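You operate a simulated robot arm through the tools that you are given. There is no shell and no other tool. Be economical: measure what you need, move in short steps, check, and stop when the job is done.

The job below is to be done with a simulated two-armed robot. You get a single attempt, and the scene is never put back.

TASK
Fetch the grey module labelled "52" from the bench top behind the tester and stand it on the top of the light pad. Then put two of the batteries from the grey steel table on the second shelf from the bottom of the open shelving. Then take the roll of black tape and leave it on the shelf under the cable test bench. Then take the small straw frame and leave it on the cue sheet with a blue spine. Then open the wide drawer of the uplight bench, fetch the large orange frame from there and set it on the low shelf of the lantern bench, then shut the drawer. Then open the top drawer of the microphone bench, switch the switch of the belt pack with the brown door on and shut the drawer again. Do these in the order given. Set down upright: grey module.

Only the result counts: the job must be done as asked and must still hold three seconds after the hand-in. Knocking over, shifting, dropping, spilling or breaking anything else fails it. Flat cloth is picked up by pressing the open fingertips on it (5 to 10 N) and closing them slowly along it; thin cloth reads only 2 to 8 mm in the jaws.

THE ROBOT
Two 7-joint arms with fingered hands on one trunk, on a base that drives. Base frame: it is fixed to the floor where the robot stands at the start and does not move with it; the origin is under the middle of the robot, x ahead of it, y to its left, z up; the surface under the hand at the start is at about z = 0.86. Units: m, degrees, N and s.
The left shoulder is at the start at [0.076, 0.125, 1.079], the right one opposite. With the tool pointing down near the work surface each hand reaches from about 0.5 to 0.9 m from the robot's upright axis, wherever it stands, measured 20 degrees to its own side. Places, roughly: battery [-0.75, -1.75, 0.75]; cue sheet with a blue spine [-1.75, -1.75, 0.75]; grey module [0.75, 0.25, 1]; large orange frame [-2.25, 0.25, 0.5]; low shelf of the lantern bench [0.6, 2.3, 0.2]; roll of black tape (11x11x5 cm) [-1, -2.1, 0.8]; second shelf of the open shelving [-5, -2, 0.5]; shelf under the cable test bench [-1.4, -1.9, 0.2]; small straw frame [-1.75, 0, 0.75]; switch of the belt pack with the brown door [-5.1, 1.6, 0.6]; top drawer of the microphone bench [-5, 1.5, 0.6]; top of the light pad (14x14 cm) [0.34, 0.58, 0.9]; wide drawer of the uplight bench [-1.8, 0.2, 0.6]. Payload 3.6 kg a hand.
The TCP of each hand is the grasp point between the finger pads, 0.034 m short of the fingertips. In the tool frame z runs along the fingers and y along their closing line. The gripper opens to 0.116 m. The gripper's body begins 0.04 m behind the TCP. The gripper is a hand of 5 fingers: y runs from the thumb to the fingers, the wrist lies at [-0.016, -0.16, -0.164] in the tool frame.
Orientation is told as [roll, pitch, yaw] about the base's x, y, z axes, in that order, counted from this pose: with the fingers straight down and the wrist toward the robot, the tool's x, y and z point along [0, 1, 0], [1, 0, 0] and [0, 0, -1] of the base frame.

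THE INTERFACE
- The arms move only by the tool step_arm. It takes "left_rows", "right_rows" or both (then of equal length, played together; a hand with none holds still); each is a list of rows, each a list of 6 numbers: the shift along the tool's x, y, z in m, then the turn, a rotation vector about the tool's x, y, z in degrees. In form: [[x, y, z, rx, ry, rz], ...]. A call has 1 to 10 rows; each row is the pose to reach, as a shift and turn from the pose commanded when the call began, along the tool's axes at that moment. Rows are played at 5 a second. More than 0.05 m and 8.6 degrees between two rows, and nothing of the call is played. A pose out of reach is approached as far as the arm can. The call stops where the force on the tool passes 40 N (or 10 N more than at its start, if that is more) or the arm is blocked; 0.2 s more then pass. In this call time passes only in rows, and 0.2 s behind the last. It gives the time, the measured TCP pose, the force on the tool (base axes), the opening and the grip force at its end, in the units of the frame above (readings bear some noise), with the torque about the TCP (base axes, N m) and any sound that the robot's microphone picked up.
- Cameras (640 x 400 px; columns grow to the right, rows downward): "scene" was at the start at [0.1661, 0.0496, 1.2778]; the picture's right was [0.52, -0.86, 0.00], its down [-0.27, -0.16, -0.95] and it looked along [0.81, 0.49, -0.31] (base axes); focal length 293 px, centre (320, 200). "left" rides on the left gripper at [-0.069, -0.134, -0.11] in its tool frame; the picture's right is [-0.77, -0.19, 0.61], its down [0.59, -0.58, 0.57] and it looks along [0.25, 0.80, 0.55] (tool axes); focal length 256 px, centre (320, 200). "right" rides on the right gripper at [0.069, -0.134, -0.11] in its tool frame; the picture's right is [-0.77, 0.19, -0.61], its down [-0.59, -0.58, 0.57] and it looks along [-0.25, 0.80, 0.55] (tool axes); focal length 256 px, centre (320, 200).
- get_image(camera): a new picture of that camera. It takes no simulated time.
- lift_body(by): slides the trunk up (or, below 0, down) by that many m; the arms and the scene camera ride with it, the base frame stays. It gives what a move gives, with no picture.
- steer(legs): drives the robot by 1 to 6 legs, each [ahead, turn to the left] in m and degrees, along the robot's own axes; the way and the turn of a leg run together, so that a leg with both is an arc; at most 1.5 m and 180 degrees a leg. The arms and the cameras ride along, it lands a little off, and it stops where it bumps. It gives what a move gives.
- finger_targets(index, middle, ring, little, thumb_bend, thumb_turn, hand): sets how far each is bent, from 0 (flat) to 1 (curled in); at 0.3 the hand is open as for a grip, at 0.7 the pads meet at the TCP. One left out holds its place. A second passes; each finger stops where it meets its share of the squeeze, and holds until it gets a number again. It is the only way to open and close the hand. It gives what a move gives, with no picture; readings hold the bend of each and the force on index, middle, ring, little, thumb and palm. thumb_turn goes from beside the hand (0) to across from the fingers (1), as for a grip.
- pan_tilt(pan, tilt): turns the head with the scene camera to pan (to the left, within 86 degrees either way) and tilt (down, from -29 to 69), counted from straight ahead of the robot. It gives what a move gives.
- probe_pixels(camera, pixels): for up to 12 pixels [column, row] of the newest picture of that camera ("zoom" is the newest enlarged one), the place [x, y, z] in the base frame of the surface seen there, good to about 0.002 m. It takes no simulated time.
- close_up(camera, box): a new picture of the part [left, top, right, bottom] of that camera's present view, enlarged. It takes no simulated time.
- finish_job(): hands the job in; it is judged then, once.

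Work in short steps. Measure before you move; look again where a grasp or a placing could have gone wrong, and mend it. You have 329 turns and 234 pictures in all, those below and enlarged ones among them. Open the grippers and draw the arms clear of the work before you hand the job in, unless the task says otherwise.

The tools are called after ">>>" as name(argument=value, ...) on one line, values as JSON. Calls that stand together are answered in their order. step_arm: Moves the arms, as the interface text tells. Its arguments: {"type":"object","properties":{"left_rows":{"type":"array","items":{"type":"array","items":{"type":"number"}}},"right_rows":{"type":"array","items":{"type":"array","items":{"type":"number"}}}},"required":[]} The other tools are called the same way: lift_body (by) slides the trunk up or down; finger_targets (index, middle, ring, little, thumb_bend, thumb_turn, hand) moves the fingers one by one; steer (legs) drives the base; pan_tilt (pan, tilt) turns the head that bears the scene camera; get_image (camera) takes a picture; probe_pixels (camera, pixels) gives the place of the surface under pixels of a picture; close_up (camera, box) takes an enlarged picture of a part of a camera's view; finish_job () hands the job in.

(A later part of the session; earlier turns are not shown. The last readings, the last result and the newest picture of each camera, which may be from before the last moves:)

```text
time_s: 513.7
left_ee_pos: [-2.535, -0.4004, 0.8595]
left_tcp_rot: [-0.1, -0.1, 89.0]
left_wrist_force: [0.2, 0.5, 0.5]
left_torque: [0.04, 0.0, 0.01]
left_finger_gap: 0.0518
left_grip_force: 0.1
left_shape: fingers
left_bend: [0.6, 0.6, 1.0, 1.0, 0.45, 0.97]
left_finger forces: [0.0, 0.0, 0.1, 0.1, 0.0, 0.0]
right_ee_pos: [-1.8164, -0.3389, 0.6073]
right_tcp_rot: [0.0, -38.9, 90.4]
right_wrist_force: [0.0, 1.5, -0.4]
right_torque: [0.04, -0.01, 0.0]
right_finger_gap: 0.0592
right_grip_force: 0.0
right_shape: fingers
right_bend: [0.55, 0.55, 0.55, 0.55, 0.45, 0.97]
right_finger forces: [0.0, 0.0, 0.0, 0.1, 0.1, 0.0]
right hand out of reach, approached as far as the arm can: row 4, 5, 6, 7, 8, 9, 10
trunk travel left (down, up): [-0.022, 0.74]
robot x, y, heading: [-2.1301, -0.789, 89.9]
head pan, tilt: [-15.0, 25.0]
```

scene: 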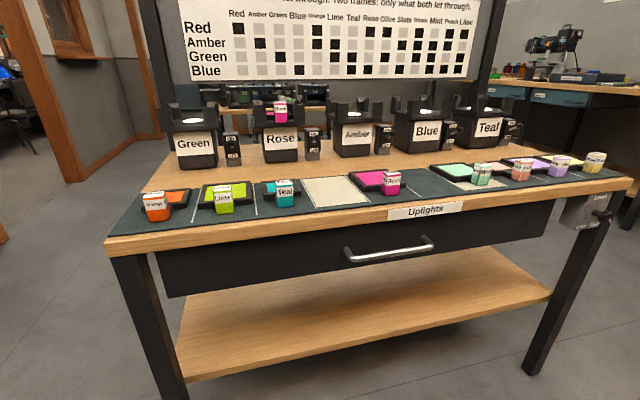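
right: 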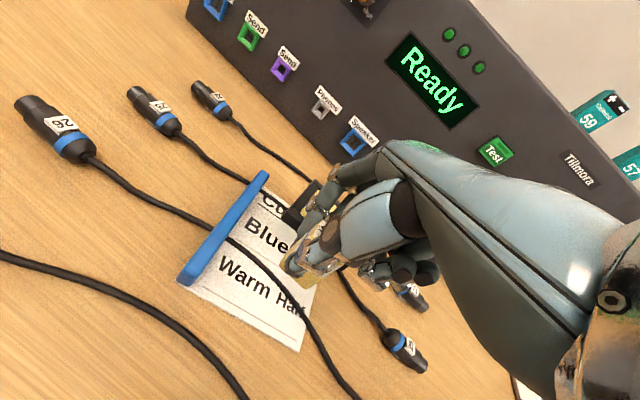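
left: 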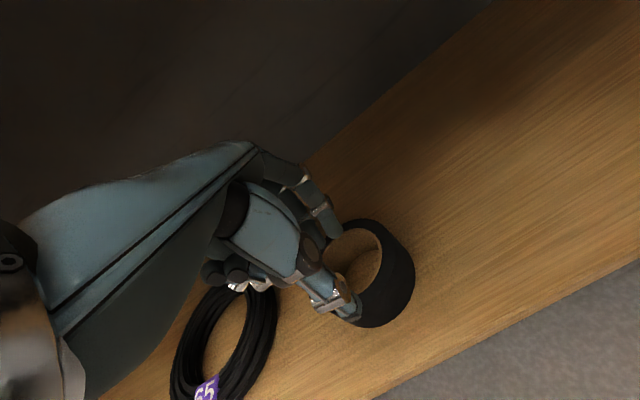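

I raise it 5.5 cm to just above bar height.

>>> step_arm(right_rows=[[0.002, 0.002, -0.003, 0, 0, 0], [0.005, 0.006, -0.008, 0, 0, 0], [0.009, 0.012, -0.016, 0, 0, 0], [0.013, 0.019, -0.025, 0, 0, 0], [0.016, 0.026, -0.034, 0, 0, 0], [0.019, 0.032, -0.041, 0, 0, 0], [0.02, 0.036, -0.046, 0, 0, 0], [0.02, 0.038, -0.048, 0, 0, 0]])

>>> steer(legs=[[0.2, 0]])

>>> pan_tilt(pan=-25, tilt=35)

>>> get_image(camera="scene")

```text
time_s: 515.5
left_ee_pos: [-2.5351, -0.4012, 0.86]
left_tcp_rot: [0.0, -0.1, 89.1]
left_wrist_force: [0.2, -0.6, 0.1]
left_torque: [-0.03, 0.0, -0.02]
left_finger_gap: 0.0519
left_grip_force: 0.1
left_shape: fingers
left_bend: [0.6, 0.6, 1.0, 1.0, 0.45, 0.97]
left_finger forces: [0.0, 0.0, 0.1, 0.0, 0.1, 0.1]
right_ee_pos: [-1.797, -0.3299, 0.6247]
right_tcp_rot: [0.3, -38.8, 90.2]
right_wrist_force: [0.5, -1.5, -0.7]
right_torque: [0.0, 0.02, 0.02]
right_finger_gap: 0.0593
right_grip_force: 0.1
right_shape: fingers
right_bend: [0.55, 0.55, 0.55, 0.55, 0.45, 0.97]
right_finger forces: [0.0, 0.0, 0.0, 0.0, 0.0, 0.0]
right hand out of reach, approached as far as the arm can: row 1, 2, 3, 4, 5, 6, 7, 8
trunk travel left (down, up): [-0.022, 0.74]
robot x, y, heading: [-2.1255, -0.7853, 90.2]
head pan, tilt: [-15.0, 25.0]
```

```text
time_s: 517.1
left_ee_pos: [-2.5357, -0.2028, 0.8588]
left_tcp_rot: [-0.1, -0.1, 89.0]
left_wrist_force: [0.5, -0.2, -0.9]
left_torque: [0.02, 0.01, -0.02]
left_finger_gap: 0.0519
left_grip_force: 0.1
left_shape: fingers
left_bend: [0.6, 0.6, 1.0, 1.0, 0.45, 0.97]
left_finger forces: [0.0, 0.1, 0.0, 0.1, 0.0, 0.0]
right_ee_pos: [-1.7973, -0.1321, 0.6252]
right_tcp_rot: [0.2, -38.8, 90.2]
right_wrist_force: [-0.9, -0.1, -0.8]
right_torque: [0.01, 0.0, -0.02]
right_finger_gap: 0.0592
right_grip_force: 0.2
right_shape: fingers
right_bend: [0.55, 0.55, 0.55, 0.55, 0.45, 0.97]
right_finger forces: [0.0, 0.1, 0.0, 0.0, 0.1, 0.0]
trunk travel left (down, up): [-0.022, 0.74]
robot x, y, heading: [-2.134, -0.5842, 90.0]
head pan, tilt: [-15.0, 25.0]
```

```text
time_s: 517.9
left_ee_pos: [-2.5355, -0.2033, 0.8601]
left_tcp_rot: [-0.1, -0.1, 89.0]
left_wrist_force: [0.1, -1.4, 0.7]
left_torque: [0.0, 0.01, -0.01]
left_finger_gap: 0.0515
left_grip_force: 0.1
left_shape: fingers
left_bend: [0.6, 0.6, 1.0, 1.0, 0.45, 0.97]
left_finger forces: [0.0, 0.0, 0.0, 0.0, 0.0, 0.0]
right_ee_pos: [-1.7979, -0.1337, 0.6248]
right_tcp_rot: [0.1, -38.7, 90.1]
right_wrist_force: [-0.3, -0.6, -0.1]
right_torque: [0.01, 0.03, 0.03]
right_finger_gap: 0.0595
right_grip_force: 0.0
right_shape: fingers
right_bend: [0.55, 0.55, 0.55, 0.55, 0.45, 0.97]
right_finger forces: [0.0, 0.0, 0.1, 0.0, 0.0, 0.1]
trunk travel left (down, up): [-0.022, 0.74]
robot x, y, heading: [-2.1308, -0.5907, 90.0]
head pan, tilt: [-25.0, 35.0]
```

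```text
43 pictures are left
```

scene: 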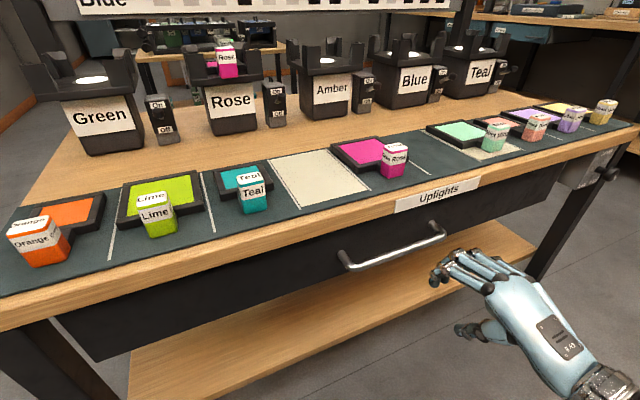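

I use the trunk: raise 6.5 cm so the fingertips pass over the bar, then go forward 8.5 cm with the arm.

>>> lift_body(by=0.066)

>>> step_arm(right_rows=[[0, 0.002, 0.002, 0, 0, 0], [0, 0.007, 0.006, 0, 0, 0], [0, 0.015, 0.012, 0, 0, 0], [0, 0.026, 0.021, 0, 0, 0], [0, 0.038, 0.031, 0, 0, 0], [0, 0.049, 0.04, 0, 0, 0], [0, 0.058, 0.047, 0, 0, 0], [0, 0.064, 0.052, 0, 0, 0], [0, 0.066, 0.0535, 0, 0, 0]])

>>> close_up(camera="scene", box=[330, 180, 550, 350])

```text
time_s: 518.9
left_ee_pos: [-2.5357, -0.2031, 0.9246]
left_tcp_rot: [-0.1, 0.0, 89.2]
left_wrist_force: [0.0, 0.5, -1.3]
left_torque: [-0.01, 0.07, -0.03]
left_finger_gap: 0.0518
left_grip_force: 0.2
left_shape: fingers
left_bend: [0.6, 0.6, 1.0, 1.0, 0.45, 0.97]
left_finger forces: [0.0, 0.1, 0.1, 0.0, 0.1, 0.1]
right_ee_pos: [-1.7968, -0.1341, 0.69]
right_tcp_rot: [0.3, -38.7, 90.1]
right_wrist_force: [-0.1, -0.8, 0.7]
right_torque: [-0.02, 0.01, 0.01]
right_finger_gap: 0.0591
right_grip_force: 0.1
right_shape: fingers
right_bend: [0.55, 0.55, 0.55, 0.55, 0.45, 0.97]
right_finger forces: [0.1, 0.1, 0.0, 0.1, 0.0, 0.0]
trunk travel left (down, up): [-0.088, 0.674]
robot x, y, heading: [-2.1292, -0.5911, 90.2]
head pan, tilt: [-25.0, 35.0]
```

```text
time_s: 520.5
left_ee_pos: [-2.5327, -0.2053, 0.9263]
left_tcp_rot: [0.0, -0.2, 88.6]
left_wrist_force: [-0.5, 0.2, 0.8]
left_torque: [0.0, 0.0, 0.0]
left_finger_gap: 0.052
left_grip_force: 0.0
left_shape: fingers
left_bend: [0.6, 0.6, 1.0, 1.0, 0.45, 0.97]
left_finger forces: [0.0, 0.1, 0.1, 0.0, 0.0, 0.1]
right_ee_pos: [-1.7966, -0.064, 0.6918]
right_tcp_rot: [0.3, -38.9, 89.9]
right_wrist_force: [-4.8, -28.2, 1.0]
right_torque: [0.56, -0.09, -0.11]
right_finger_gap: 0.0584
right_grip_force: 14.2
right_shape: fingers
right_bend: [0.55, 0.62, 0.57, 0.55, 0.45, 0.97]
right_finger forces: [1.4, 20.2, 6.4, 0.0, 0.1, 0.1]
trunk travel left (down, up): [-0.088, 0.674]
robot x, y, heading: [-2.1311, -0.5886, 89.5]
head pan, tilt: [-25.0, 35.0]
stopped in row 8 (right hand): the force on the tool passed its limit at 48 N (the readings are from after the stop); the commanded pose is now the measured one
```

```text
2.35 times, centred on (440, 265) of scene
```

zoom: 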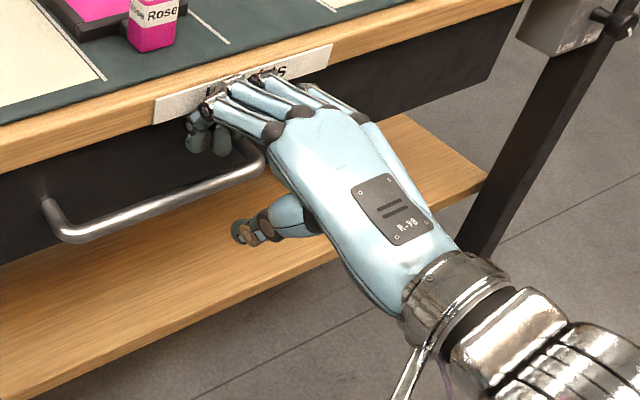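

The knuckles meet the bench edge. I back off, tip the hand to −60° (flatter), shift 4 cm toward the bar's middle, and lower to bar height for a straight pinch-in.

>>> step_arm(right_rows=[[0, -0.006, -0.005, 0, 0, 0], [0.002, -0.018, -0.014, -1, 0, 0], [0.007, -0.03, -0.024, -3, 0, 0], [0.014, -0.04, -0.032, -6, 0, 0], [0.021, -0.048, -0.037, -9.5, 0, 0], [0.028, -0.054, -0.036, -13, 0, 0], [0.034, -0.06, -0.032, -16, 0, 0], [0.038, -0.064, -0.028, -19, 0, 0], [0.04, -0.066, -0.025, -21, 0, 0]])

>>> pan_tilt(pan=-28, tilt=38)

```text
time_s: 522.5
left_ee_pos: [-2.5335, -0.2021, 0.925]
left_tcp_rot: [0.0, 0.0, 88.9]
left_wrist_force: [0.8, 0.1, 0.4]
left_torque: [-0.01, 0.01, -0.02]
left_finger_gap: 0.0514
left_grip_force: 0.0
left_shape: fingers
left_bend: [0.6, 0.6, 1.0, 1.0, 0.45, 0.97]
left_finger forces: [0.1, 0.0, 0.0, 0.0, 0.1, 0.0]
right_ee_pos: [-1.8362, -0.1279, 0.6684]
right_tcp_rot: [0.5, -59.9, 89.8]
right_wrist_force: [0.0, -0.3, 0.6]
right_torque: [-0.01, 0.0, 0.0]
right_finger_gap: 0.059
right_grip_force: 0.0
right_shape: fingers
right_bend: [0.55, 0.55, 0.55, 0.55, 0.45, 0.97]
right_finger forces: [0.1, 0.1, 0.0, 0.0, 0.0, 0.0]
trunk travel left (down, up): [-0.088, 0.674]
robot x, y, heading: [-2.1284, -0.5894, 89.9]
head pan, tilt: [-25.0, 35.0]
```

```text
time_s: 523.2
left_ee_pos: [-2.5336, -0.2032, 0.9245]
left_tcp_rot: [0.0, -0.1, 88.8]
left_wrist_force: [-0.5, 0.4, 1.3]
left_torque: [0.0, 0.0, -0.04]
left_finger_gap: 0.0517
left_grip_force: 0.0
left_shape: fingers
left_bend: [0.6, 0.6, 1.0, 1.0, 0.45, 0.97]
left_finger forces: [0.0, 0.0, 0.0, 0.0, 0.0, 0.0]
right_ee_pos: [-1.8342, -0.1288, 0.6693]
right_tcp_rot: [0.6, -59.8, 89.8]
right_wrist_force: [-0.1, -0.9, -0.9]
right_torque: [0.01, 0.0, 0.02]
right_finger_gap: 0.0589
right_grip_force: 0.2
right_shape: fingers
right_bend: [0.55, 0.55, 0.55, 0.55, 0.45, 0.97]
right_finger forces: [0.1, 0.1, 0.1, 0.0, 0.0, 0.0]
trunk travel left (down, up): [-0.088, 0.674]
robot x, y, heading: [-2.1291, -0.5909, 89.5]
head pan, tilt: [-28.0, 38.0]
```

Now z down 1.2 cm by trunk, then straight in 8 cm.

>>> lift_body(by=-0.012)

>>> step_arm(right_rows=[[0, 0.0015, 0.0025, 0, 0, 0], [0, 0.004, 0.007, 0, 0, 0], [0, 0.009, 0.015, 0, 0, 0], [0, 0.015, 0.026, 0, 0, 0], [0, 0.022, 0.038, 0, 0, 0], [0, 0.028, 0.049, 0, 0, 0], [0, 0.034, 0.059, 0, 0, 0], [0, 0.038, 0.066, 0, 0, 0], [0, 0.04, 0.069, 0, 0, 0]])

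>>> close_up(camera="scene", box=[320, 140, 540, 310])

```text
time_s: 523.8
left_ee_pos: [-2.533, -0.2032, 0.9133]
left_tcp_rot: [0.0, -0.2, 88.8]
left_wrist_force: [0.0, 0.4, -0.4]
left_torque: [-0.02, 0.0, 0.02]
left_finger_gap: 0.0517
left_grip_force: 0.0
left_shape: fingers
left_bend: [0.6, 0.6, 1.0, 1.0, 0.45, 0.97]
left_finger forces: [0.0, 0.0, 0.1, 0.0, 0.0, 0.0]
right_ee_pos: [-1.8344, -0.1287, 0.6564]
right_tcp_rot: [0.5, -60.0, 89.8]
right_wrist_force: [-0.3, 0.2, -0.1]
right_torque: [-0.01, 0.01, -0.01]
right_finger_gap: 0.0592
right_grip_force: 0.1
right_shape: fingers
right_bend: [0.55, 0.55, 0.55, 0.55, 0.45, 0.97]
right_finger forces: [0.1, 0.0, 0.0, 0.0, 0.0, 0.1]
trunk travel left (down, up): [-0.076, 0.686]
robot x, y, heading: [-2.1323, -0.5888, 89.9]
head pan, tilt: [-28.0, 38.0]
```

```text
time_s: 525.8
left_ee_pos: [-2.5339, -0.2028, 0.9144]
left_tcp_rot: [0.0, -0.1, 88.7]
left_wrist_force: [-0.4, -0.8, 0.6]
left_torque: [0.0, -0.01, 0.06]
left_finger_gap: 0.0516
left_grip_force: 0.0
left_shape: fingers
left_bend: [0.6, 0.6, 1.0, 1.0, 0.45, 0.97]
left_finger forces: [0.0, 0.0, 0.0, 0.0, 0.0, 0.1]
right_ee_pos: [-1.8307, -0.0518, 0.6591]
right_tcp_rot: [0.7, -59.9, 89.7]
right_wrist_force: [-3.8, -8.2, 1.4]
right_torque: [0.13, -0.04, 0.11]
right_finger_gap: 0.0576
right_grip_force: 5.2
right_shape: fingers
right_bend: [0.56, 0.56, 0.55, 0.55, 0.45, 0.97]
right_finger forces: [4.2, 4.8, 0.1, 0.0, 0.0, 0.1]
right hand out of reach, approached as far as the arm can: row 6, 7, 8, 9
trunk travel left (down, up): [-0.076, 0.686]
robot x, y, heading: [-2.1328, -0.5837, 89.6]
head pan, tilt: [-28.0, 38.0]
```

```text
2.35 times, centred on (430, 225) of scene
```

zoom: 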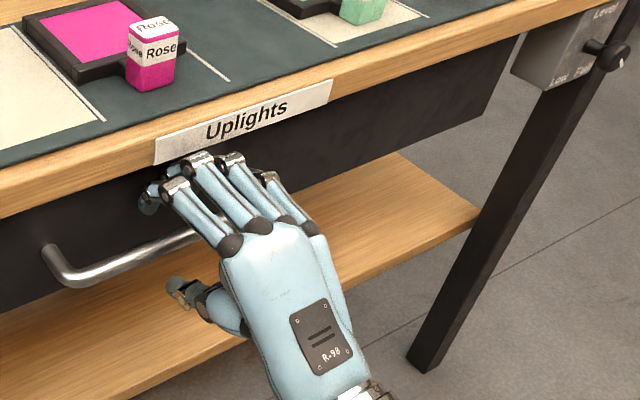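

The fingers are over the bar, tips at the drawer front, thumb below. I close the hand.

>>> finger_targets(hand="right", index=0.8, middle=0.8, ring=0.8, little=0.8, thumb_bend=0.8)

>>> close_up(camera="right", box=[200, 130, 440, 330])

```text
time_s: 526.8
left_ee_pos: [-2.5335, -0.2032, 0.9136]
left_tcp_rot: [-0.1, -0.1, 88.8]
left_wrist_force: [0.1, -0.5, -0.1]
left_torque: [0.02, 0.0, 0.0]
left_finger_gap: 0.0517
left_grip_force: 0.0
left_shape: fingers
left_bend: [0.6, 0.6, 1.0, 1.0, 0.45, 0.97]
left_finger forces: [0.1, 0.0, 0.0, 0.0, 0.1, 0.0]
right_ee_pos: [-1.8323, -0.0506, 0.6604]
right_tcp_rot: [0.7, -60.1, 90.0]
right_wrist_force: [3.0, 0.7, 14.6]
right_torque: [0.13, -1.1, 0.72]
right_finger_gap: 0.0015
right_grip_force: 30.1
right_shape: fingers
right_bend: [0.78, 0.78, 0.76, 0.78, 0.61, 0.97]
right_finger forces: [0.1, 10.3, 10.7, 19.2, 20.0, 0.0]
trunk travel left (down, up): [-0.076, 0.686]
robot x, y, heading: [-2.1307, -0.5881, 89.7]
head pan, tilt: [-28.0, 38.0]
```

```text
2.00 times, centred on (320, 230) of right
```

zoom: 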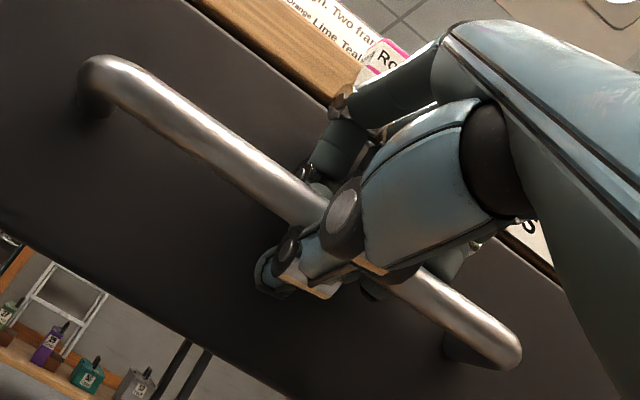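

The bar is gripped. I pull the drawer open by driving back 0.3 m.

>>> steer(legs=[[-0.3, 0]])

>>> pan_tilt(pan=-12, tilt=42)

>>> get_image(camera="scene")

```text
time_s: 528.8
left_ee_pos: [-2.5369, -0.5057, 0.9134]
left_tcp_rot: [-0.1, -0.1, 88.9]
left_wrist_force: [0.4, -0.5, -0.5]
left_torque: [0.01, -0.02, 0.02]
left_finger_gap: 0.0515
left_grip_force: 0.0
left_shape: fingers
left_bend: [0.6, 0.6, 1.0, 1.0, 0.45, 0.97]
left_finger forces: [0.0, 0.0, 0.0, 0.0, 0.1, 0.1]
right_ee_pos: [-1.8341, -0.3492, 0.6608]
right_tcp_rot: [0.6, -59.8, 90.1]
right_wrist_force: [-1.0, -0.2, 14.1]
right_torque: [0.09, -1.01, 0.59]
right_finger_gap: 0.0019
right_grip_force: 27.8
right_shape: fingers
right_bend: [0.78, 0.78, 0.77, 0.78, 0.61, 0.97]
right_finger forces: [0.0, 11.3, 9.7, 19.2, 15.8, 0.0]
trunk travel left (down, up): [-0.076, 0.686]
robot x, y, heading: [-2.1336, -0.8867, 90.1]
head pan, tilt: [-28.0, 38.0]
```

```text
time_s: 529.6
left_ee_pos: [-2.5365, -0.5053, 0.914]
left_tcp_rot: [-0.1, -0.1, 88.9]
left_wrist_force: [-0.2, 0.4, -0.6]
left_torque: [0.01, 0.01, -0.03]
left_finger_gap: 0.0516
left_grip_force: 0.1
left_shape: fingers
left_bend: [0.6, 0.6, 1.0, 1.0, 0.45, 0.97]
left_finger forces: [0.0, 0.0, 0.1, 0.0, 0.0, 0.0]
right_ee_pos: [-1.8342, -0.3487, 0.66]
right_tcp_rot: [0.8, -60.0, 90.2]
right_wrist_force: [0.9, 0.8, 7.3]
right_torque: [0.1, -0.96, 0.68]
right_finger_gap: 0.0021
right_grip_force: 31.2
right_shape: fingers
right_bend: [0.79, 0.78, 0.77, 0.78, 0.6, 0.97]
right_finger forces: [0.0, 11.3, 10.2, 19.5, 20.7, 0.0]
trunk travel left (down, up): [-0.076, 0.686]
robot x, y, heading: [-2.1349, -0.8884, 89.6]
head pan, tilt: [-12.0, 42.0]
```

```text
39 pictures are left
```

scene: 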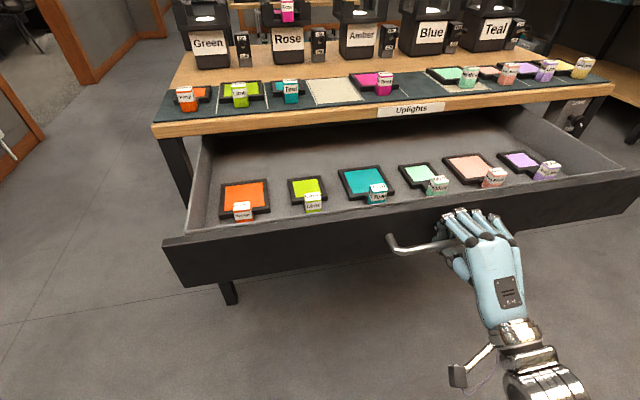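

The drawer is open; the large orange frame lies at the left (243,205). I probe its block and the drawer's rim.

>>> probe_pixels(camera="scene", pixels=[[235, 207], [251, 206], [243, 204], [243, 213], [226, 185], [268, 182], [245, 195], [230, 225], [190, 215], [300, 205], [313, 207], [243, 219]])

```text
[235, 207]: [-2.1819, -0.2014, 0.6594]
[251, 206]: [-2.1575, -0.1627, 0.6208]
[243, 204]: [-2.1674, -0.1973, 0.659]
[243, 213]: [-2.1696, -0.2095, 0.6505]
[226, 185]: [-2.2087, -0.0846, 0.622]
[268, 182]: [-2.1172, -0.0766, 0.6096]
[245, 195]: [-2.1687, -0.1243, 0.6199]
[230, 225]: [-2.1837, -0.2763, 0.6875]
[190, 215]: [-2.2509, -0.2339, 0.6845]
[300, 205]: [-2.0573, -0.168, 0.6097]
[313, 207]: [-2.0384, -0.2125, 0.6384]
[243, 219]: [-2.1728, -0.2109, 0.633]
```

Block: centre (−2.170,−0.198), top 0.66, drawer floor 0.61. I release the handle, back away and shift right so the left hand can take the frame.

>>> finger_targets(hand="right", index=0.5, middle=0.5, ring=0.5, little=0.5, thumb_bend=0.4)

>>> steer(legs=[[-0.16, 0]])

>>> step_arm(right_rows=[[0, 0, -0.003, 1, 0, 0], [0, 0, -0.01, 4, 0, 0], [-0.01, 0, -0.02, 9, 0, 0], [-0.02, 0, -0.035, 15, 0, 0], [-0.03, 0, -0.055, 22, 0, 0], [-0.04, 0, -0.075, 29, 0, 0], [-0.05, 0, -0.095, 36, 0, 0], [-0.06, 0, -0.115, 43, 0, 0], [-0.065, 0, -0.13, 48, 0, 0], [-0.07, 0, -0.14, 52, 0, 0]])

```text
time_s: 530.6
left_ee_pos: [-2.5365, -0.504, 0.9134]
left_tcp_rot: [0.0, -0.2, 88.9]
left_wrist_force: [0.1, -0.6, 0.8]
left_torque: [0.0, -0.02, 0.01]
left_finger_gap: 0.0519
left_grip_force: 0.0
left_shape: fingers
left_bend: [0.6, 0.6, 1.0, 1.0, 0.45, 0.97]
left_finger forces: [0.0, 0.0, 0.0, 0.1, 0.0, 0.1]
right_ee_pos: [-1.8333, -0.3494, 0.6579]
right_tcp_rot: [0.8, -59.8, 90.1]
right_wrist_force: [-0.2, -0.1, 0.3]
right_torque: [0.01, 0.0, 0.03]
right_finger_gap: 0.0737
right_grip_force: 0.1
right_shape: fingers
right_bend: [0.5, 0.5, 0.5, 0.5, 0.4, 0.97]
right_finger forces: [0.1, 0.1, 0.1, 0.0, 0.0, 0.0]
trunk travel left (down, up): [-0.076, 0.686]
robot x, y, heading: [-2.1316, -0.8867, 90.0]
head pan, tilt: [-12.0, 42.0]
```

```text
time_s: 532.0
left_ee_pos: [-2.5354, -0.6606, 0.9128]
left_tcp_rot: [-0.1, -0.1, 88.9]
left_wrist_force: [-0.8, -0.2, 0.3]
left_torque: [0.0, 0.0, -0.01]
left_finger_gap: 0.0518
left_grip_force: 0.1
left_shape: fingers
left_bend: [0.6, 0.6, 1.0, 1.0, 0.45, 0.97]
left_finger forces: [0.0, 0.0, 0.1, 0.0, 0.0, 0.1]
right_ee_pos: [-1.8345, -0.5058, 0.6594]
right_tcp_rot: [0.8, -59.8, 90.0]
right_wrist_force: [-0.6, 1.2, 0.3]
right_torque: [-0.01, 0.02, -0.01]
right_finger_gap: 0.0735
right_grip_force: 0.0
right_shape: fingers
right_bend: [0.5, 0.5, 0.5, 0.5, 0.4, 0.97]
right_finger forces: [0.0, 0.0, 0.1, 0.0, 0.0, 0.1]
trunk travel left (down, up): [-0.076, 0.686]
robot x, y, heading: [-2.1319, -1.049, 90.1]
head pan, tilt: [-12.0, 42.0]
```

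```text
time_s: 534.2
left_ee_pos: [-2.537, -0.6605, 0.9136]
left_tcp_rot: [0.0, -0.1, 89.0]
left_wrist_force: [-1.2, 0.0, -0.1]
left_torque: [0.04, 0.01, 0.02]
left_finger_gap: 0.0516
left_grip_force: 0.1
left_shape: fingers
left_bend: [0.6, 0.6, 1.0, 1.0, 0.45, 0.97]
left_finger forces: [0.0, 0.1, 0.0, 0.1, 0.1, 0.0]
right_ee_pos: [-1.7543, -0.6082, 0.7043]
right_tcp_rot: [0.5, -10.5, 90.7]
right_wrist_force: [0.2, -0.9, -0.1]
right_torque: [0.0, 0.01, 0.01]
right_finger_gap: 0.0736
right_grip_force: 0.0
right_shape: fingers
right_bend: [0.5, 0.5, 0.5, 0.5, 0.4, 0.97]
right_finger forces: [0.0, 0.0, 0.0, 0.1, 0.0, 0.1]
right hand out of reach, approached as far as the arm can: row 6, 7, 8, 9, 10
trunk travel left (down, up): [-0.076, 0.686]
robot x, y, heading: [-2.1341, -1.0441, 90.0]
head pan, tilt: [-12.0, 42.0]
```

I raise the right hand to tuck, then shift the base to x ≈ −1.87 and come nearer.

>>> step_arm(right_rows=[[0, 0, -0.005, 1, 0, 0], [-0.003, 0, -0.016, 2, 0, 0], [-0.006, 0, -0.034, 4, 0, 0], [-0.01, 0, -0.058, 6, 0, 0], [-0.014, 0, -0.085, 8, 0, 0], [-0.018, 0, -0.113, 10, 0, 0], [-0.02, 0, -0.14, 10, 0, 0], [-0.02, 0, -0.164, 10, 0, 0], [-0.02, 0, -0.18, 10, 0, 0], [-0.02, 0, -0.19, 10, 0, 0]])

>>> steer(legs=[[0, -90], [0.27, 0], [0, 90], [0.21, 0]])

```text
time_s: 536.4
left_ee_pos: [-2.5365, -0.6589, 0.9137]
left_tcp_rot: [0.0, 0.0, 88.9]
left_wrist_force: [-0.5, -0.2, 0.3]
left_torque: [-0.02, -0.03, 0.03]
left_finger_gap: 0.0517
left_grip_force: 0.1
left_shape: fingers
left_bend: [0.6, 0.6, 1.0, 1.0, 0.45, 0.97]
left_finger forces: [0.0, 0.0, 0.0, 0.0, 0.0, 0.0]
right_ee_pos: [-1.732, -0.6346, 0.8922]
right_tcp_rot: [0.4, 2.2, 90.7]
right_wrist_force: [-0.1, 0.0, -0.7]
right_torque: [0.0, 0.02, 0.04]
right_finger_gap: 0.0734
right_grip_force: 0.0
right_shape: fingers
right_bend: [0.5, 0.5, 0.5, 0.5, 0.4, 0.97]
right_finger forces: [0.1, 0.1, 0.1, 0.0, 0.1, 0.0]
trunk travel left (down, up): [-0.076, 0.686]
robot x, y, heading: [-2.1328, -1.0479, 89.8]
head pan, tilt: [-12.0, 42.0]
```

```text
time_s: 547.2
left_ee_pos: [-2.2629, -0.4531, 0.9132]
left_tcp_rot: [0.1, 0.1, 88.9]
left_wrist_force: [0.7, 0.1, -0.1]
left_torque: [-0.04, -0.03, -0.01]
left_finger_gap: 0.0521
left_grip_force: 0.0
left_shape: fingers
left_bend: [0.6, 0.6, 1.0, 1.0, 0.45, 0.97]
left_finger forces: [0.0, 0.0, 0.0, 0.0, 0.0, 0.0]
right_ee_pos: [-1.4594, -0.4295, 0.8933]
right_tcp_rot: [0.4, 2.2, 90.6]
right_wrist_force: [-0.1, 0.3, -0.3]
right_torque: [-0.05, -0.01, -0.01]
right_finger_gap: 0.0735
right_grip_force: 0.0
right_shape: fingers
right_bend: [0.5, 0.5, 0.5, 0.5, 0.4, 0.97]
right_finger forces: [0.1, 0.1, 0.0, 0.0, 0.0, 0.0]
trunk travel left (down, up): [-0.076, 0.686]
robot x, y, heading: [-1.8631, -0.8416, 89.8]
head pan, tilt: [-12.0, 42.0]
```

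I lower the trunk 7 cm and bring the left hand above the orange block.

>>> lift_body(by=-0.07)

>>> step_arm(left_rows=[[-0.003, 0.009, 0.001, 0, 0, 0], [-0.01, 0.028, 0.004, 0, 0, 0], [-0.02, 0.056, 0.01, 0, 0, 0], [-0.033, 0.09, 0.018, 0, 0, 0], [-0.047, 0.127, 0.028, 0, 0, 0], [-0.061, 0.164, 0.039, 0, 0, 0], [-0.074, 0.199, 0.05, 0, 0, 0], [-0.084, 0.228, 0.06, 0, 0, 0], [-0.091, 0.246, 0.067, 0, 0, 0], [-0.0935, 0.253, 0.07, 0, 0, 0]])

>>> get_image(camera="left")

```text
time_s: 548.3
left_ee_pos: [-2.2639, -0.4548, 0.8436]
left_tcp_rot: [0.0, -0.1, 88.7]
left_wrist_force: [0.3, 0.9, 0.3]
left_torque: [0.02, -0.01, 0.0]
left_finger_gap: 0.0516
left_grip_force: 0.2
left_shape: fingers
left_bend: [0.6, 0.6, 1.0, 1.0, 0.45, 0.97]
left_finger forces: [0.0, 0.1, 0.0, 0.0, 0.0, 0.0]
right_ee_pos: [-1.4599, -0.429, 0.823]
right_tcp_rot: [0.4, 2.1, 90.6]
right_wrist_force: [0.3, -0.1, 0.7]
right_torque: [-0.03, 0.0, 0.0]
right_finger_gap: 0.0738
right_grip_force: 0.1
right_shape: fingers
right_bend: [0.5, 0.5, 0.5, 0.5, 0.4, 0.97]
right_finger forces: [0.1, 0.0, 0.0, 0.0, 0.1, 0.1]
trunk travel left (down, up): [-0.006, 0.756]
robot x, y, heading: [-1.8595, -0.841, 89.8]
head pan, tilt: [-12.0, 42.0]
```

```text
time_s: 550.5
left_ee_pos: [-2.1649, -0.2037, 0.7741]
left_tcp_rot: [-0.1, 0.0, 88.7]
left_wrist_force: [-0.1, 0.7, 0.6]
left_torque: [0.04, 0.01, 0.01]
left_finger_gap: 0.0518
left_grip_force: 0.0
left_shape: fingers
left_bend: [0.6, 0.6, 1.0, 1.0, 0.45, 0.97]
left_finger forces: [0.1, 0.1, 0.0, 0.1, 0.1, 0.1]
right_ee_pos: [-1.4589, -0.428, 0.8233]
right_tcp_rot: [0.5, 2.2, 90.5]
right_wrist_force: [-0.9, 0.2, 0.4]
right_torque: [0.02, 0.03, -0.01]
right_finger_gap: 0.0737
right_grip_force: 0.0
right_shape: fingers
right_bend: [0.5, 0.5, 0.5, 0.5, 0.4, 0.97]
right_finger forces: [0.0, 0.0, 0.1, 0.0, 0.0, 0.0]
trunk travel left (down, up): [-0.006, 0.756]
robot x, y, heading: [-1.8587, -0.8379, 89.7]
head pan, tilt: [-12.0, 42.0]
```

```text
38 pictures are left
```

left: 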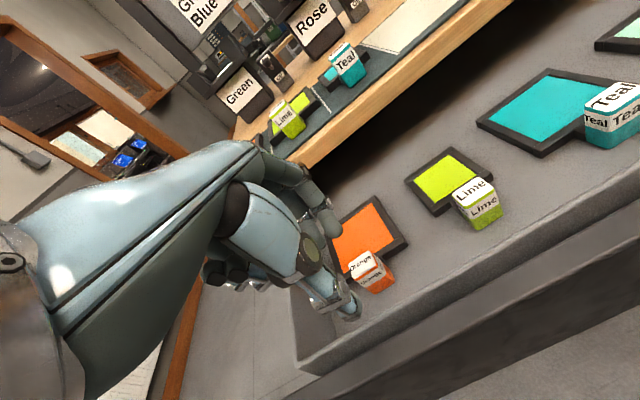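

I verify the block's position from this view.

>>> probe_pixels(camera="left", pixels=[[370, 255], [378, 285], [392, 278], [355, 268], [366, 265]])

```text
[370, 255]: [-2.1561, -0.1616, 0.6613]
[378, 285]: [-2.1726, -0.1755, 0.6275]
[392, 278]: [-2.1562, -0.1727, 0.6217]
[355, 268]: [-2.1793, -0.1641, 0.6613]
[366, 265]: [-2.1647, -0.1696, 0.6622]
```

The drawer slid back a little: block centre is now (−2.167,−0.163). I move 4 cm forward and descend to z 0.662.

>>> step_arm(left_rows=[[0.001, 0.005, 0.003, 0, 0, 0], [0.002, 0.016, 0.01, 0, 0, 0], [0.002, 0.029, 0.022, 0, 0, 0], [0.002, 0.038, 0.038, 0, 0, 0], [0.002, 0.041, 0.056, 0, 0, 0], [0.002, 0.041, 0.074, 0, 0, 0], [0.002, 0.041, 0.09, 0, 0, 0], [0.002, 0.041, 0.102, 0, 0, 0], [0.002, 0.041, 0.109, 0, 0, 0], [0.002, 0.041, 0.112, 0, 0, 0]])

>>> close_up(camera="left", box=[220, 150, 460, 350])

```text
time_s: 552.7
left_ee_pos: [-2.1647, -0.1624, 0.6636]
left_tcp_rot: [0.0, -0.1, 88.7]
left_wrist_force: [-0.7, -0.3, 3.6]
left_torque: [0.06, -0.02, 0.01]
left_finger_gap: 0.0515
left_grip_force: 1.5
left_shape: fingers
left_bend: [0.6, 0.6, 1.0, 1.0, 0.45, 0.97]
left_finger forces: [3.7, 0.1, 0.0, 0.0, 0.0, 0.0]
right_ee_pos: [-1.4595, -0.4301, 0.8229]
right_tcp_rot: [0.4, 2.1, 90.6]
right_wrist_force: [-0.9, -1.2, 0.3]
right_torque: [0.0, 0.0, 0.0]
right_finger_gap: 0.0737
right_grip_force: 0.1
right_shape: fingers
right_bend: [0.5, 0.5, 0.5, 0.5, 0.4, 0.97]
right_finger forces: [0.0, 0.0, 0.0, 0.1, 0.0, 0.0]
trunk travel left (down, up): [-0.006, 0.756]
robot x, y, heading: [-1.8643, -0.8402, 89.8]
head pan, tilt: [-12.0, 42.0]
```

```text
2.00 times, centred on (340, 250) of left
```

zoom: 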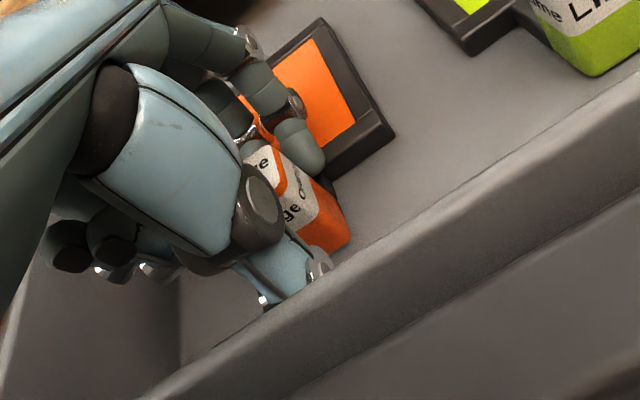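

Index just rests on the frame's neck (4 N). Grip now, then lift 12 cm.

>>> finger_targets(hand="left", index=0.78, middle=0.78, thumb_bend=0.78)

>>> step_arm(left_rows=[[0, 0, -0.004, 0, 0, 0], [0, 0, -0.013, 0, 0, 0], [0, 0, -0.028, 0, 0, 0], [0, 0, -0.048, 0, 0, 0], [0, 0, -0.07, 0, 0, 0], [0, 0, -0.092, 0, 0, 0], [0, 0, -0.112, 0, 0, 0], [0, -0.01, -0.126, 0, 0, 0], [0, -0.02, -0.13, 0, 0, 0]])

>>> get_image(camera="left")

```text
time_s: 553.7
left_ee_pos: [-2.1664, -0.1632, 0.6606]
left_tcp_rot: [-0.1, 0.0, 88.8]
left_wrist_force: [-0.4, 0.6, 0.4]
left_torque: [-0.04, 0.03, 0.02]
left_finger_gap: 0.0199
left_grip_force: 28.6
left_shape: fingers
left_bend: [0.72, 0.72, 1.0, 1.0, 0.57, 0.96]
left_finger forces: [15.6, 12.8, 0.1, 0.0, 28.7, 0.0]
right_ee_pos: [-1.4598, -0.4297, 0.8231]
right_tcp_rot: [0.4, 2.2, 90.6]
right_wrist_force: [-0.6, 0.3, -0.2]
right_torque: [-0.03, -0.02, 0.01]
right_finger_gap: 0.0735
right_grip_force: 0.1
right_shape: fingers
right_bend: [0.5, 0.5, 0.5, 0.5, 0.4, 0.97]
right_finger forces: [0.1, 0.0, 0.0, 0.0, 0.2, 0.0]
trunk travel left (down, up): [-0.006, 0.756]
robot x, y, heading: [-1.8612, -0.8424, 89.6]
head pan, tilt: [-12.0, 42.0]
```

```text
time_s: 555.7
left_ee_pos: [-2.1678, -0.1818, 0.792]
left_tcp_rot: [0.1, 0.0, 88.8]
left_wrist_force: [0.8, 0.7, -1.0]
left_torque: [-0.09, 0.0, 0.01]
left_finger_gap: 0.02
left_grip_force: 27.8
left_shape: fingers
left_bend: [0.72, 0.72, 1.0, 1.0, 0.58, 0.95]
left_finger forces: [15.8, 11.6, 0.0, 0.0, 27.6, 0.0]
right_ee_pos: [-1.4594, -0.4289, 0.8218]
right_tcp_rot: [0.4, 2.2, 90.6]
right_wrist_force: [-0.3, -0.5, 1.1]
right_torque: [0.0, 0.03, -0.04]
right_finger_gap: 0.0734
right_grip_force: 0.0
right_shape: fingers
right_bend: [0.5, 0.5, 0.5, 0.5, 0.4, 0.97]
right_finger forces: [0.0, 0.0, 0.0, 0.0, 0.1, 0.0]
trunk travel left (down, up): [-0.006, 0.756]
robot x, y, heading: [-1.861, -0.8385, 89.8]
head pan, tilt: [-12.0, 42.0]
```

```text
36 pictures are left
```

left: 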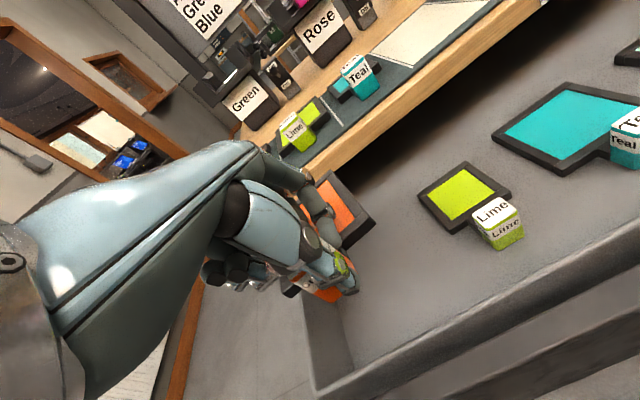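

Held firmly. I retract, then travel: back, east to x ≈ −0.6, then north towards the lantern bench's low shelf.

>>> step_arm(left_rows=[[0.003, -0.009, -0.003, 0, 0, 0], [0.01, -0.028, -0.008, 0, 0, 0], [0.02, -0.058, -0.015, 0, 0, 0], [0.032, -0.094, -0.023, 0, 0, 0], [0.045, -0.132, -0.031, 0, 0, 0], [0.058, -0.17, -0.039, 0, 0, 0], [0.07, -0.206, -0.047, 0, 0, 0], [0.08, -0.238, -0.054, 0, 0, 0], [0.087, -0.26, -0.059, 0, 0, 0], [0.09, -0.27, -0.06, 0, 0, 0]])

>>> steer(legs=[[-0.25, 0], [0, -90], [1.26, 0], [0, 90], [1.1, 0]])

>>> pan_tilt(pan=-60, tilt=25)

>>> get_image(camera="scene")

```text
time_s: 557.9
left_ee_pos: [-2.2611, -0.45, 0.8519]
left_tcp_rot: [0.0, 0.0, 88.8]
left_wrist_force: [0.8, -1.1, -2.2]
left_torque: [-0.08, -0.01, 0.0]
left_finger_gap: 0.0201
left_grip_force: 27.1
left_shape: fingers
left_bend: [0.72, 0.72, 1.0, 1.0, 0.58, 0.95]
left_finger forces: [15.8, 11.3, 0.0, 0.0, 27.3, 0.0]
right_ee_pos: [-1.4594, -0.4296, 0.8219]
right_tcp_rot: [0.3, 2.2, 90.5]
right_wrist_force: [-0.1, -0.1, 0.7]
right_torque: [-0.05, 0.03, 0.01]
right_finger_gap: 0.0735
right_grip_force: 0.0
right_shape: fingers
right_bend: [0.5, 0.5, 0.5, 0.5, 0.4, 0.97]
right_finger forces: [0.0, 0.0, 0.0, 0.0, 0.1, 0.1]
trunk travel left (down, up): [-0.006, 0.756]
robot x, y, heading: [-1.863, -0.8381, 89.7]
head pan, tilt: [-12.0, 42.0]
```

```text
time_s: 559.4
left_ee_pos: [-2.2551, -0.5967, 0.8522]
left_tcp_rot: [-0.9, -3.0, 87.5]
left_wrist_force: [1.9, -3.6, 0.6]
left_torque: [0.12, 0.08, 0.09]
left_finger_gap: 0.0198
left_grip_force: 27.0
left_shape: fingers
left_bend: [0.72, 0.72, 1.0, 1.0, 0.59, 0.95]
left_finger forces: [13.8, 12.0, 0.1, 0.1, 27.4, 0.0]
right_ee_pos: [-1.4605, -0.5868, 0.8121]
right_tcp_rot: [0.0, 3.4, 90.6]
right_wrist_force: [-1.2, -4.9, -0.7]
right_torque: [0.33, -0.06, -0.05]
right_finger_gap: 0.0739
right_grip_force: 0.0
right_shape: fingers
right_bend: [0.5, 0.5, 0.5, 0.5, 0.4, 0.97]
right_finger forces: [0.0, 0.0, 0.1, 0.0, 0.0, 0.0]
trunk travel left (down, up): [-0.006, 0.756]
robot x, y, heading: [-1.8633, -1.0133, 89.5]
head pan, tilt: [-12.0, 42.0]
stopped in leg 1: the robot was blocked; the commanded pose is now the measured one
```

```text
time_s: 560.6
left_ee_pos: [-2.2603, -0.6361, 0.8595]
left_tcp_rot: [-0.3, -3.4, 88.2]
left_wrist_force: [0.3, 0.5, -2.4]
left_torque: [-0.11, -0.03, -0.01]
left_finger_gap: 0.02
left_grip_force: 26.1
left_shape: fingers
left_bend: [0.72, 0.72, 1.0, 1.0, 0.59, 0.95]
left_finger forces: [13.6, 12.2, 0.0, 0.0, 26.9, 0.0]
right_ee_pos: [-1.4598, -0.6196, 0.8253]
right_tcp_rot: [0.0, 0.9, 90.5]
right_wrist_force: [0.4, -0.9, 0.3]
right_torque: [0.0, 0.01, 0.02]
right_finger_gap: 0.0739
right_grip_force: 0.1
right_shape: fingers
right_bend: [0.5, 0.5, 0.5, 0.5, 0.4, 0.97]
right_finger forces: [0.1, 0.0, 0.1, 0.1, 0.1, 0.0]
trunk travel left (down, up): [-0.006, 0.756]
robot x, y, heading: [-1.8595, -1.0137, 89.5]
head pan, tilt: [-60.0, 25.0]
```

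```text
35 pictures are left
```

scene: 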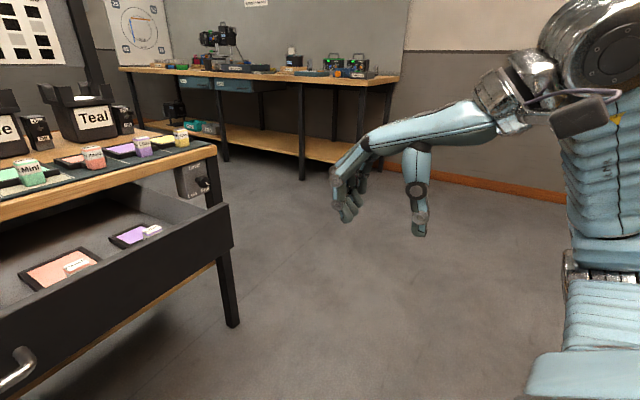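

A brief stop, but everything is calm again. The lantern bench with its low shelf is visible; I probe it.

>>> probe_pixels(camera="scene", pixels=[[335, 155], [270, 143], [230, 133], [255, 152], [300, 175], [225, 158], [385, 110], [205, 128], [290, 132], [330, 130]])

>>> steer(legs=[[0, -89.5], [1.26, 0], [0, 90]])

```text
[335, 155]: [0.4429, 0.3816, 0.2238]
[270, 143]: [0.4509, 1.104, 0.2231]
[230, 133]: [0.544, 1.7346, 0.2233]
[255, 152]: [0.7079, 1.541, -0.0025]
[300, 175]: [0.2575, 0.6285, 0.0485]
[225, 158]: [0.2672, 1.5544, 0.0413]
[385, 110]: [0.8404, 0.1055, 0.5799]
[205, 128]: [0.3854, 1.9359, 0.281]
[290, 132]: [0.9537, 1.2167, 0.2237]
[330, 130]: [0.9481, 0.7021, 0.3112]
```

```text
time_s: 574.6
left_ee_pos: [-0.9944, -0.655, 0.8595]
left_tcp_rot: [-0.3, -3.3, 88.0]
left_wrist_force: [-0.2, 1.0, -1.6]
left_torque: [-0.1, -0.03, 0.01]
left_finger_gap: 0.0115
left_grip_force: 24.1
left_shape: fingers
left_bend: [0.73, 0.72, 1.0, 1.0, 0.61, 0.94]
left_finger forces: [8.7, 18.7, 0.0, 0.0, 21.0, 0.0]
right_ee_pos: [-0.1957, -0.6427, 0.8274]
right_tcp_rot: [0.0, 0.2, 90.2]
right_wrist_force: [0.0, 0.2, -0.5]
right_torque: [0.03, 0.01, -0.04]
right_finger_gap: 0.0738
right_grip_force: 0.0
right_shape: fingers
right_bend: [0.5, 0.5, 0.5, 0.5, 0.4, 0.97]
right_finger forces: [0.1, 0.0, 0.0, 0.0, 0.0, 0.0]
trunk travel left (down, up): [-0.006, 0.756]
robot x, y, heading: [-0.597, -1.0252, 89.2]
head pan, tilt: [-60.0, 25.0]
```

The left grip gap shrank to 11 mm; I check how the frame is held.

>>> close_up(camera="left", box=[200, 130, 440, 330])

```text
2.00 times, centred on (320, 230) of left
```

zoom: 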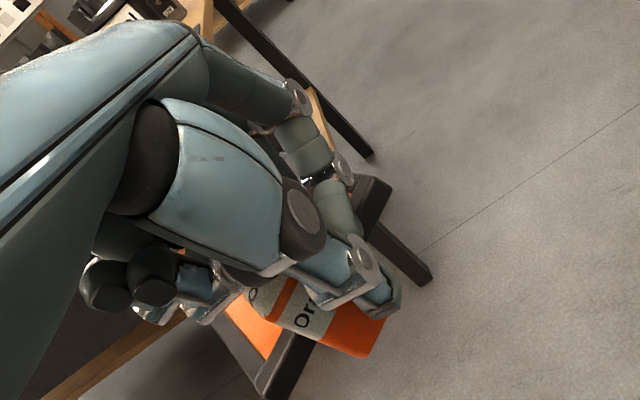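

The frame has pivoted in the pinch so its plate hangs, but it's held. I continue smoothly north to y ≈ 0.75, then face the bench.

>>> steer(legs=[[0.9, 0], [0.88, 0], [0, -89.5]])

>>> pan_tilt(pan=15, tilt=35)

>>> get_image(camera="scene")

```text
time_s: 587.3
left_ee_pos: [-0.2127, 1.1566, 0.8596]
left_tcp_rot: [-0.1, -3.6, -1.1]
left_wrist_force: [-1.1, -1.2, -1.1]
left_torque: [-0.06, 0.07, 0.01]
left_finger_gap: 0.011
left_grip_force: 23.4
left_shape: fingers
left_bend: [0.73, 0.72, 1.0, 1.0, 0.61, 0.94]
left_finger forces: [8.2, 18.6, 0.1, 0.0, 20.3, 0.0]
right_ee_pos: [-0.1863, 0.3581, 0.8279]
right_tcp_rot: [0.1, 0.4, 1.1]
right_wrist_force: [0.0, 0.0, 0.7]
right_torque: [0.02, 0.02, 0.01]
right_finger_gap: 0.0739
right_grip_force: 0.1
right_shape: fingers
right_bend: [0.5, 0.5, 0.5, 0.5, 0.4, 0.97]
right_finger forces: [0.0, 0.1, 0.1, 0.0, 0.1, 0.0]
trunk travel left (down, up): [-0.006, 0.756]
robot x, y, heading: [-0.5786, 0.7556, -0.0]
head pan, tilt: [-60.0, 25.0]
```

```text
time_s: 588.8
left_ee_pos: [-0.2121, 1.156, 0.8603]
left_tcp_rot: [-0.3, -3.5, -1.1]
left_wrist_force: [-0.2, -0.1, -1.3]
left_torque: [-0.1, 0.04, -0.02]
left_finger_gap: 0.0111
left_grip_force: 23.1
left_shape: fingers
left_bend: [0.73, 0.72, 1.0, 1.0, 0.61, 0.94]
left_finger forces: [8.2, 18.6, 0.0, 0.0, 20.3, 0.0]
right_ee_pos: [-0.1856, 0.357, 0.8272]
right_tcp_rot: [0.2, 0.3, 1.1]
right_wrist_force: [0.1, -0.4, 1.1]
right_torque: [0.01, 0.01, 0.0]
right_finger_gap: 0.074
right_grip_force: 0.1
right_shape: fingers
right_bend: [0.5, 0.5, 0.5, 0.5, 0.4, 0.97]
right_finger forces: [0.0, 0.0, 0.0, 0.0, 0.1, 0.0]
trunk travel left (down, up): [-0.006, 0.756]
robot x, y, heading: [-0.5751, 0.753, 0.1]
head pan, tilt: [15.0, 35.0]
```

```text
33 pictures are left
```

scene: 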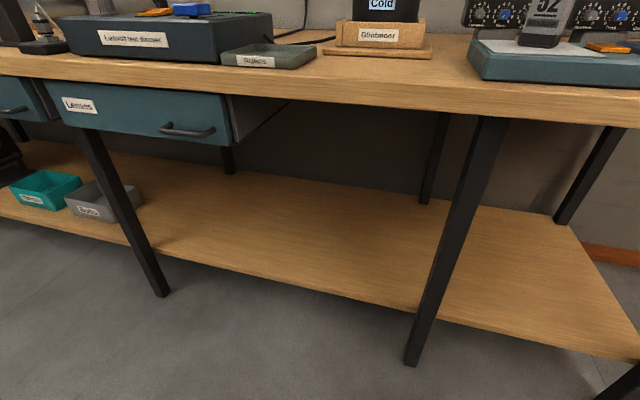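

Module 52 still stands. The shelf bay is free. I probe its front edge and the hanging "Lenses" drawer.

>>> probe_pixels(camera="scene", pixels=[[300, 282], [300, 255], [220, 265], [380, 300], [225, 135], [140, 128], [300, 100], [160, 290], [415, 355], [250, 220]])

```text
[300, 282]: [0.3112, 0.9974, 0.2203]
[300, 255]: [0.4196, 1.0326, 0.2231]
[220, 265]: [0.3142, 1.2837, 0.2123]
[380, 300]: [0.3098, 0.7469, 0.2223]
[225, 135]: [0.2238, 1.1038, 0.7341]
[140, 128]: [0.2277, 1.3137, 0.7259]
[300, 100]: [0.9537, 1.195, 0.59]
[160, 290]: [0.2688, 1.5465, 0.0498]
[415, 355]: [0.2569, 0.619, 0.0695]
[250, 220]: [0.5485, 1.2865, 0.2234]
```

Shelf front x 0.31, z 0.223. I lower the left hand to z ≈ 0.42 in free space first.

>>> step_arm(left_rows=[[0, 0.002, 0.005, 0.5, 0, 0], [0, 0.004, 0.018, 1, 0, 0], [0, 0.008, 0.04, 2, 0, 0], [-0.005, 0.012, 0.068, 3, 0, 0], [-0.01, 0.016, 0.1, 3.5, 0, 0], [-0.015, 0.02, 0.132, 3.5, 0, 0], [-0.02, 0.024, 0.164, 3.5, 0, 0], [-0.025, 0.026, 0.192, 3.5, 0, 0], [-0.03, 0.028, 0.212, 3.5, 0, 0], [-0.03, 0.03, 0.22, 3.5, 0, 0]])

>>> step_arm(left_rows=[[0, 0, 0.005, 0, 0, 0], [0, 0, 0.018, 0, 0, 0], [0, 0, 0.04, 0, 0, 0], [-0.005, 0, 0.068, 0, 0, 0], [-0.01, 0, 0.1, 0, 0, 0], [-0.015, 0, 0.132, 0, 0, 0], [-0.02, 0, 0.164, 0, 0, 0], [-0.025, 0, 0.192, 0, 0, 0], [-0.03, 0, 0.212, 0, 0, 0], [-0.03, 0, 0.22, 0, 0, 0]])

>>> pan_tilt(pan=35, tilt=45)

>>> get_image(camera="scene")

```text
time_s: 591.0
left_ee_pos: [-0.1765, 1.1555, 0.6531]
left_tcp_rot: [-0.3, -0.1, -1.2]
left_wrist_force: [-0.8, 0.5, -1.5]
left_torque: [-0.07, 0.03, 0.03]
left_finger_gap: 0.0091
left_grip_force: 22.3
left_shape: fingers
left_bend: [0.74, 0.72, 1.0, 1.0, 0.6, 0.94]
left_finger forces: [6.9, 18.3, 0.0, 0.1, 19.2, 0.1]
left hand out of reach, approached as far as the arm can: row 6, 7, 8, 9, 10
right_ee_pos: [-0.1864, 0.3573, 0.8271]
right_tcp_rot: [0.1, 0.4, 1.1]
right_wrist_force: [0.0, -0.1, 1.0]
right_torque: [0.02, 0.01, 0.01]
right_finger_gap: 0.0738
right_grip_force: 0.0
right_shape: fingers
right_bend: [0.5, 0.5, 0.5, 0.5, 0.4, 0.97]
right_finger forces: [0.0, 0.1, 0.1, 0.0, 0.1, 0.0]
trunk travel left (down, up): [-0.006, 0.756]
robot x, y, heading: [-0.5765, 0.7512, 0.0]
head pan, tilt: [15.0, 35.0]
```

```text
time_s: 593.2
left_ee_pos: [-0.1745, 1.1244, 0.4341]
left_tcp_rot: [-0.1, 0.0, -1.2]
left_wrist_force: [-0.8, 0.3, -1.8]
left_torque: [-0.09, 0.07, -0.03]
left_finger_gap: 0.0088
left_grip_force: 21.4
left_shape: fingers
left_bend: [0.74, 0.72, 1.0, 1.0, 0.6, 0.94]
left_finger forces: [6.5, 17.7, 0.0, 0.0, 18.9, 0.1]
right_ee_pos: [-0.1866, 0.3558, 0.8277]
right_tcp_rot: [0.1, 0.5, 1.0]
right_wrist_force: [0.0, -0.8, 0.7]
right_torque: [0.05, 0.02, -0.01]
right_finger_gap: 0.0739
right_grip_force: 0.1
right_shape: fingers
right_bend: [0.5, 0.5, 0.5, 0.5, 0.4, 0.97]
right_finger forces: [0.1, 0.0, 0.0, 0.0, 0.0, 0.0]
trunk travel left (down, up): [-0.006, 0.756]
robot x, y, heading: [-0.5771, 0.7525, 0.3]
head pan, tilt: [15.0, 35.0]
```

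```text
time_s: 594.0
left_ee_pos: [-0.1755, 1.1251, 0.4338]
left_tcp_rot: [-0.2, 0.0, -1.1]
left_wrist_force: [-0.5, -0.7, -1.6]
left_torque: [-0.08, 0.05, 0.0]
left_finger_gap: 0.0089
left_grip_force: 21.6
left_shape: fingers
left_bend: [0.74, 0.72, 1.0, 1.0, 0.6, 0.94]
left_finger forces: [6.6, 17.8, 0.0, 0.0, 18.8, 0.1]
right_ee_pos: [-0.1866, 0.3575, 0.8282]
right_tcp_rot: [0.1, 0.4, 1.0]
right_wrist_force: [0.2, 0.3, -0.3]
right_torque: [0.02, 0.02, 0.01]
right_finger_gap: 0.074
right_grip_force: 0.0
right_shape: fingers
right_bend: [0.5, 0.5, 0.5, 0.5, 0.4, 0.97]
right_finger forces: [0.0, 0.0, 0.0, 0.1, 0.1, 0.0]
trunk travel left (down, up): [-0.006, 0.756]
robot x, y, heading: [-0.5732, 0.7509, 0.2]
head pan, tilt: [35.0, 45.0]
```

```text
32 pictures are left
```

scene: 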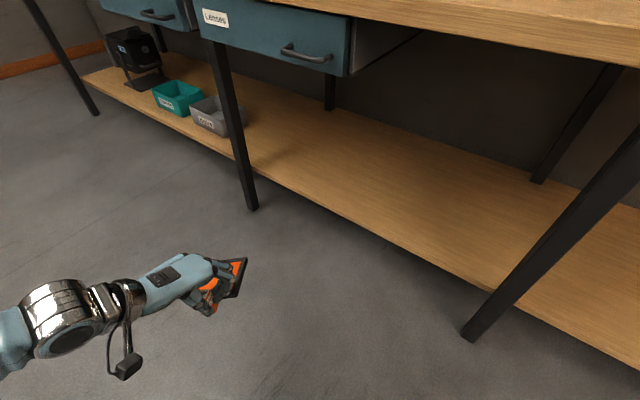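

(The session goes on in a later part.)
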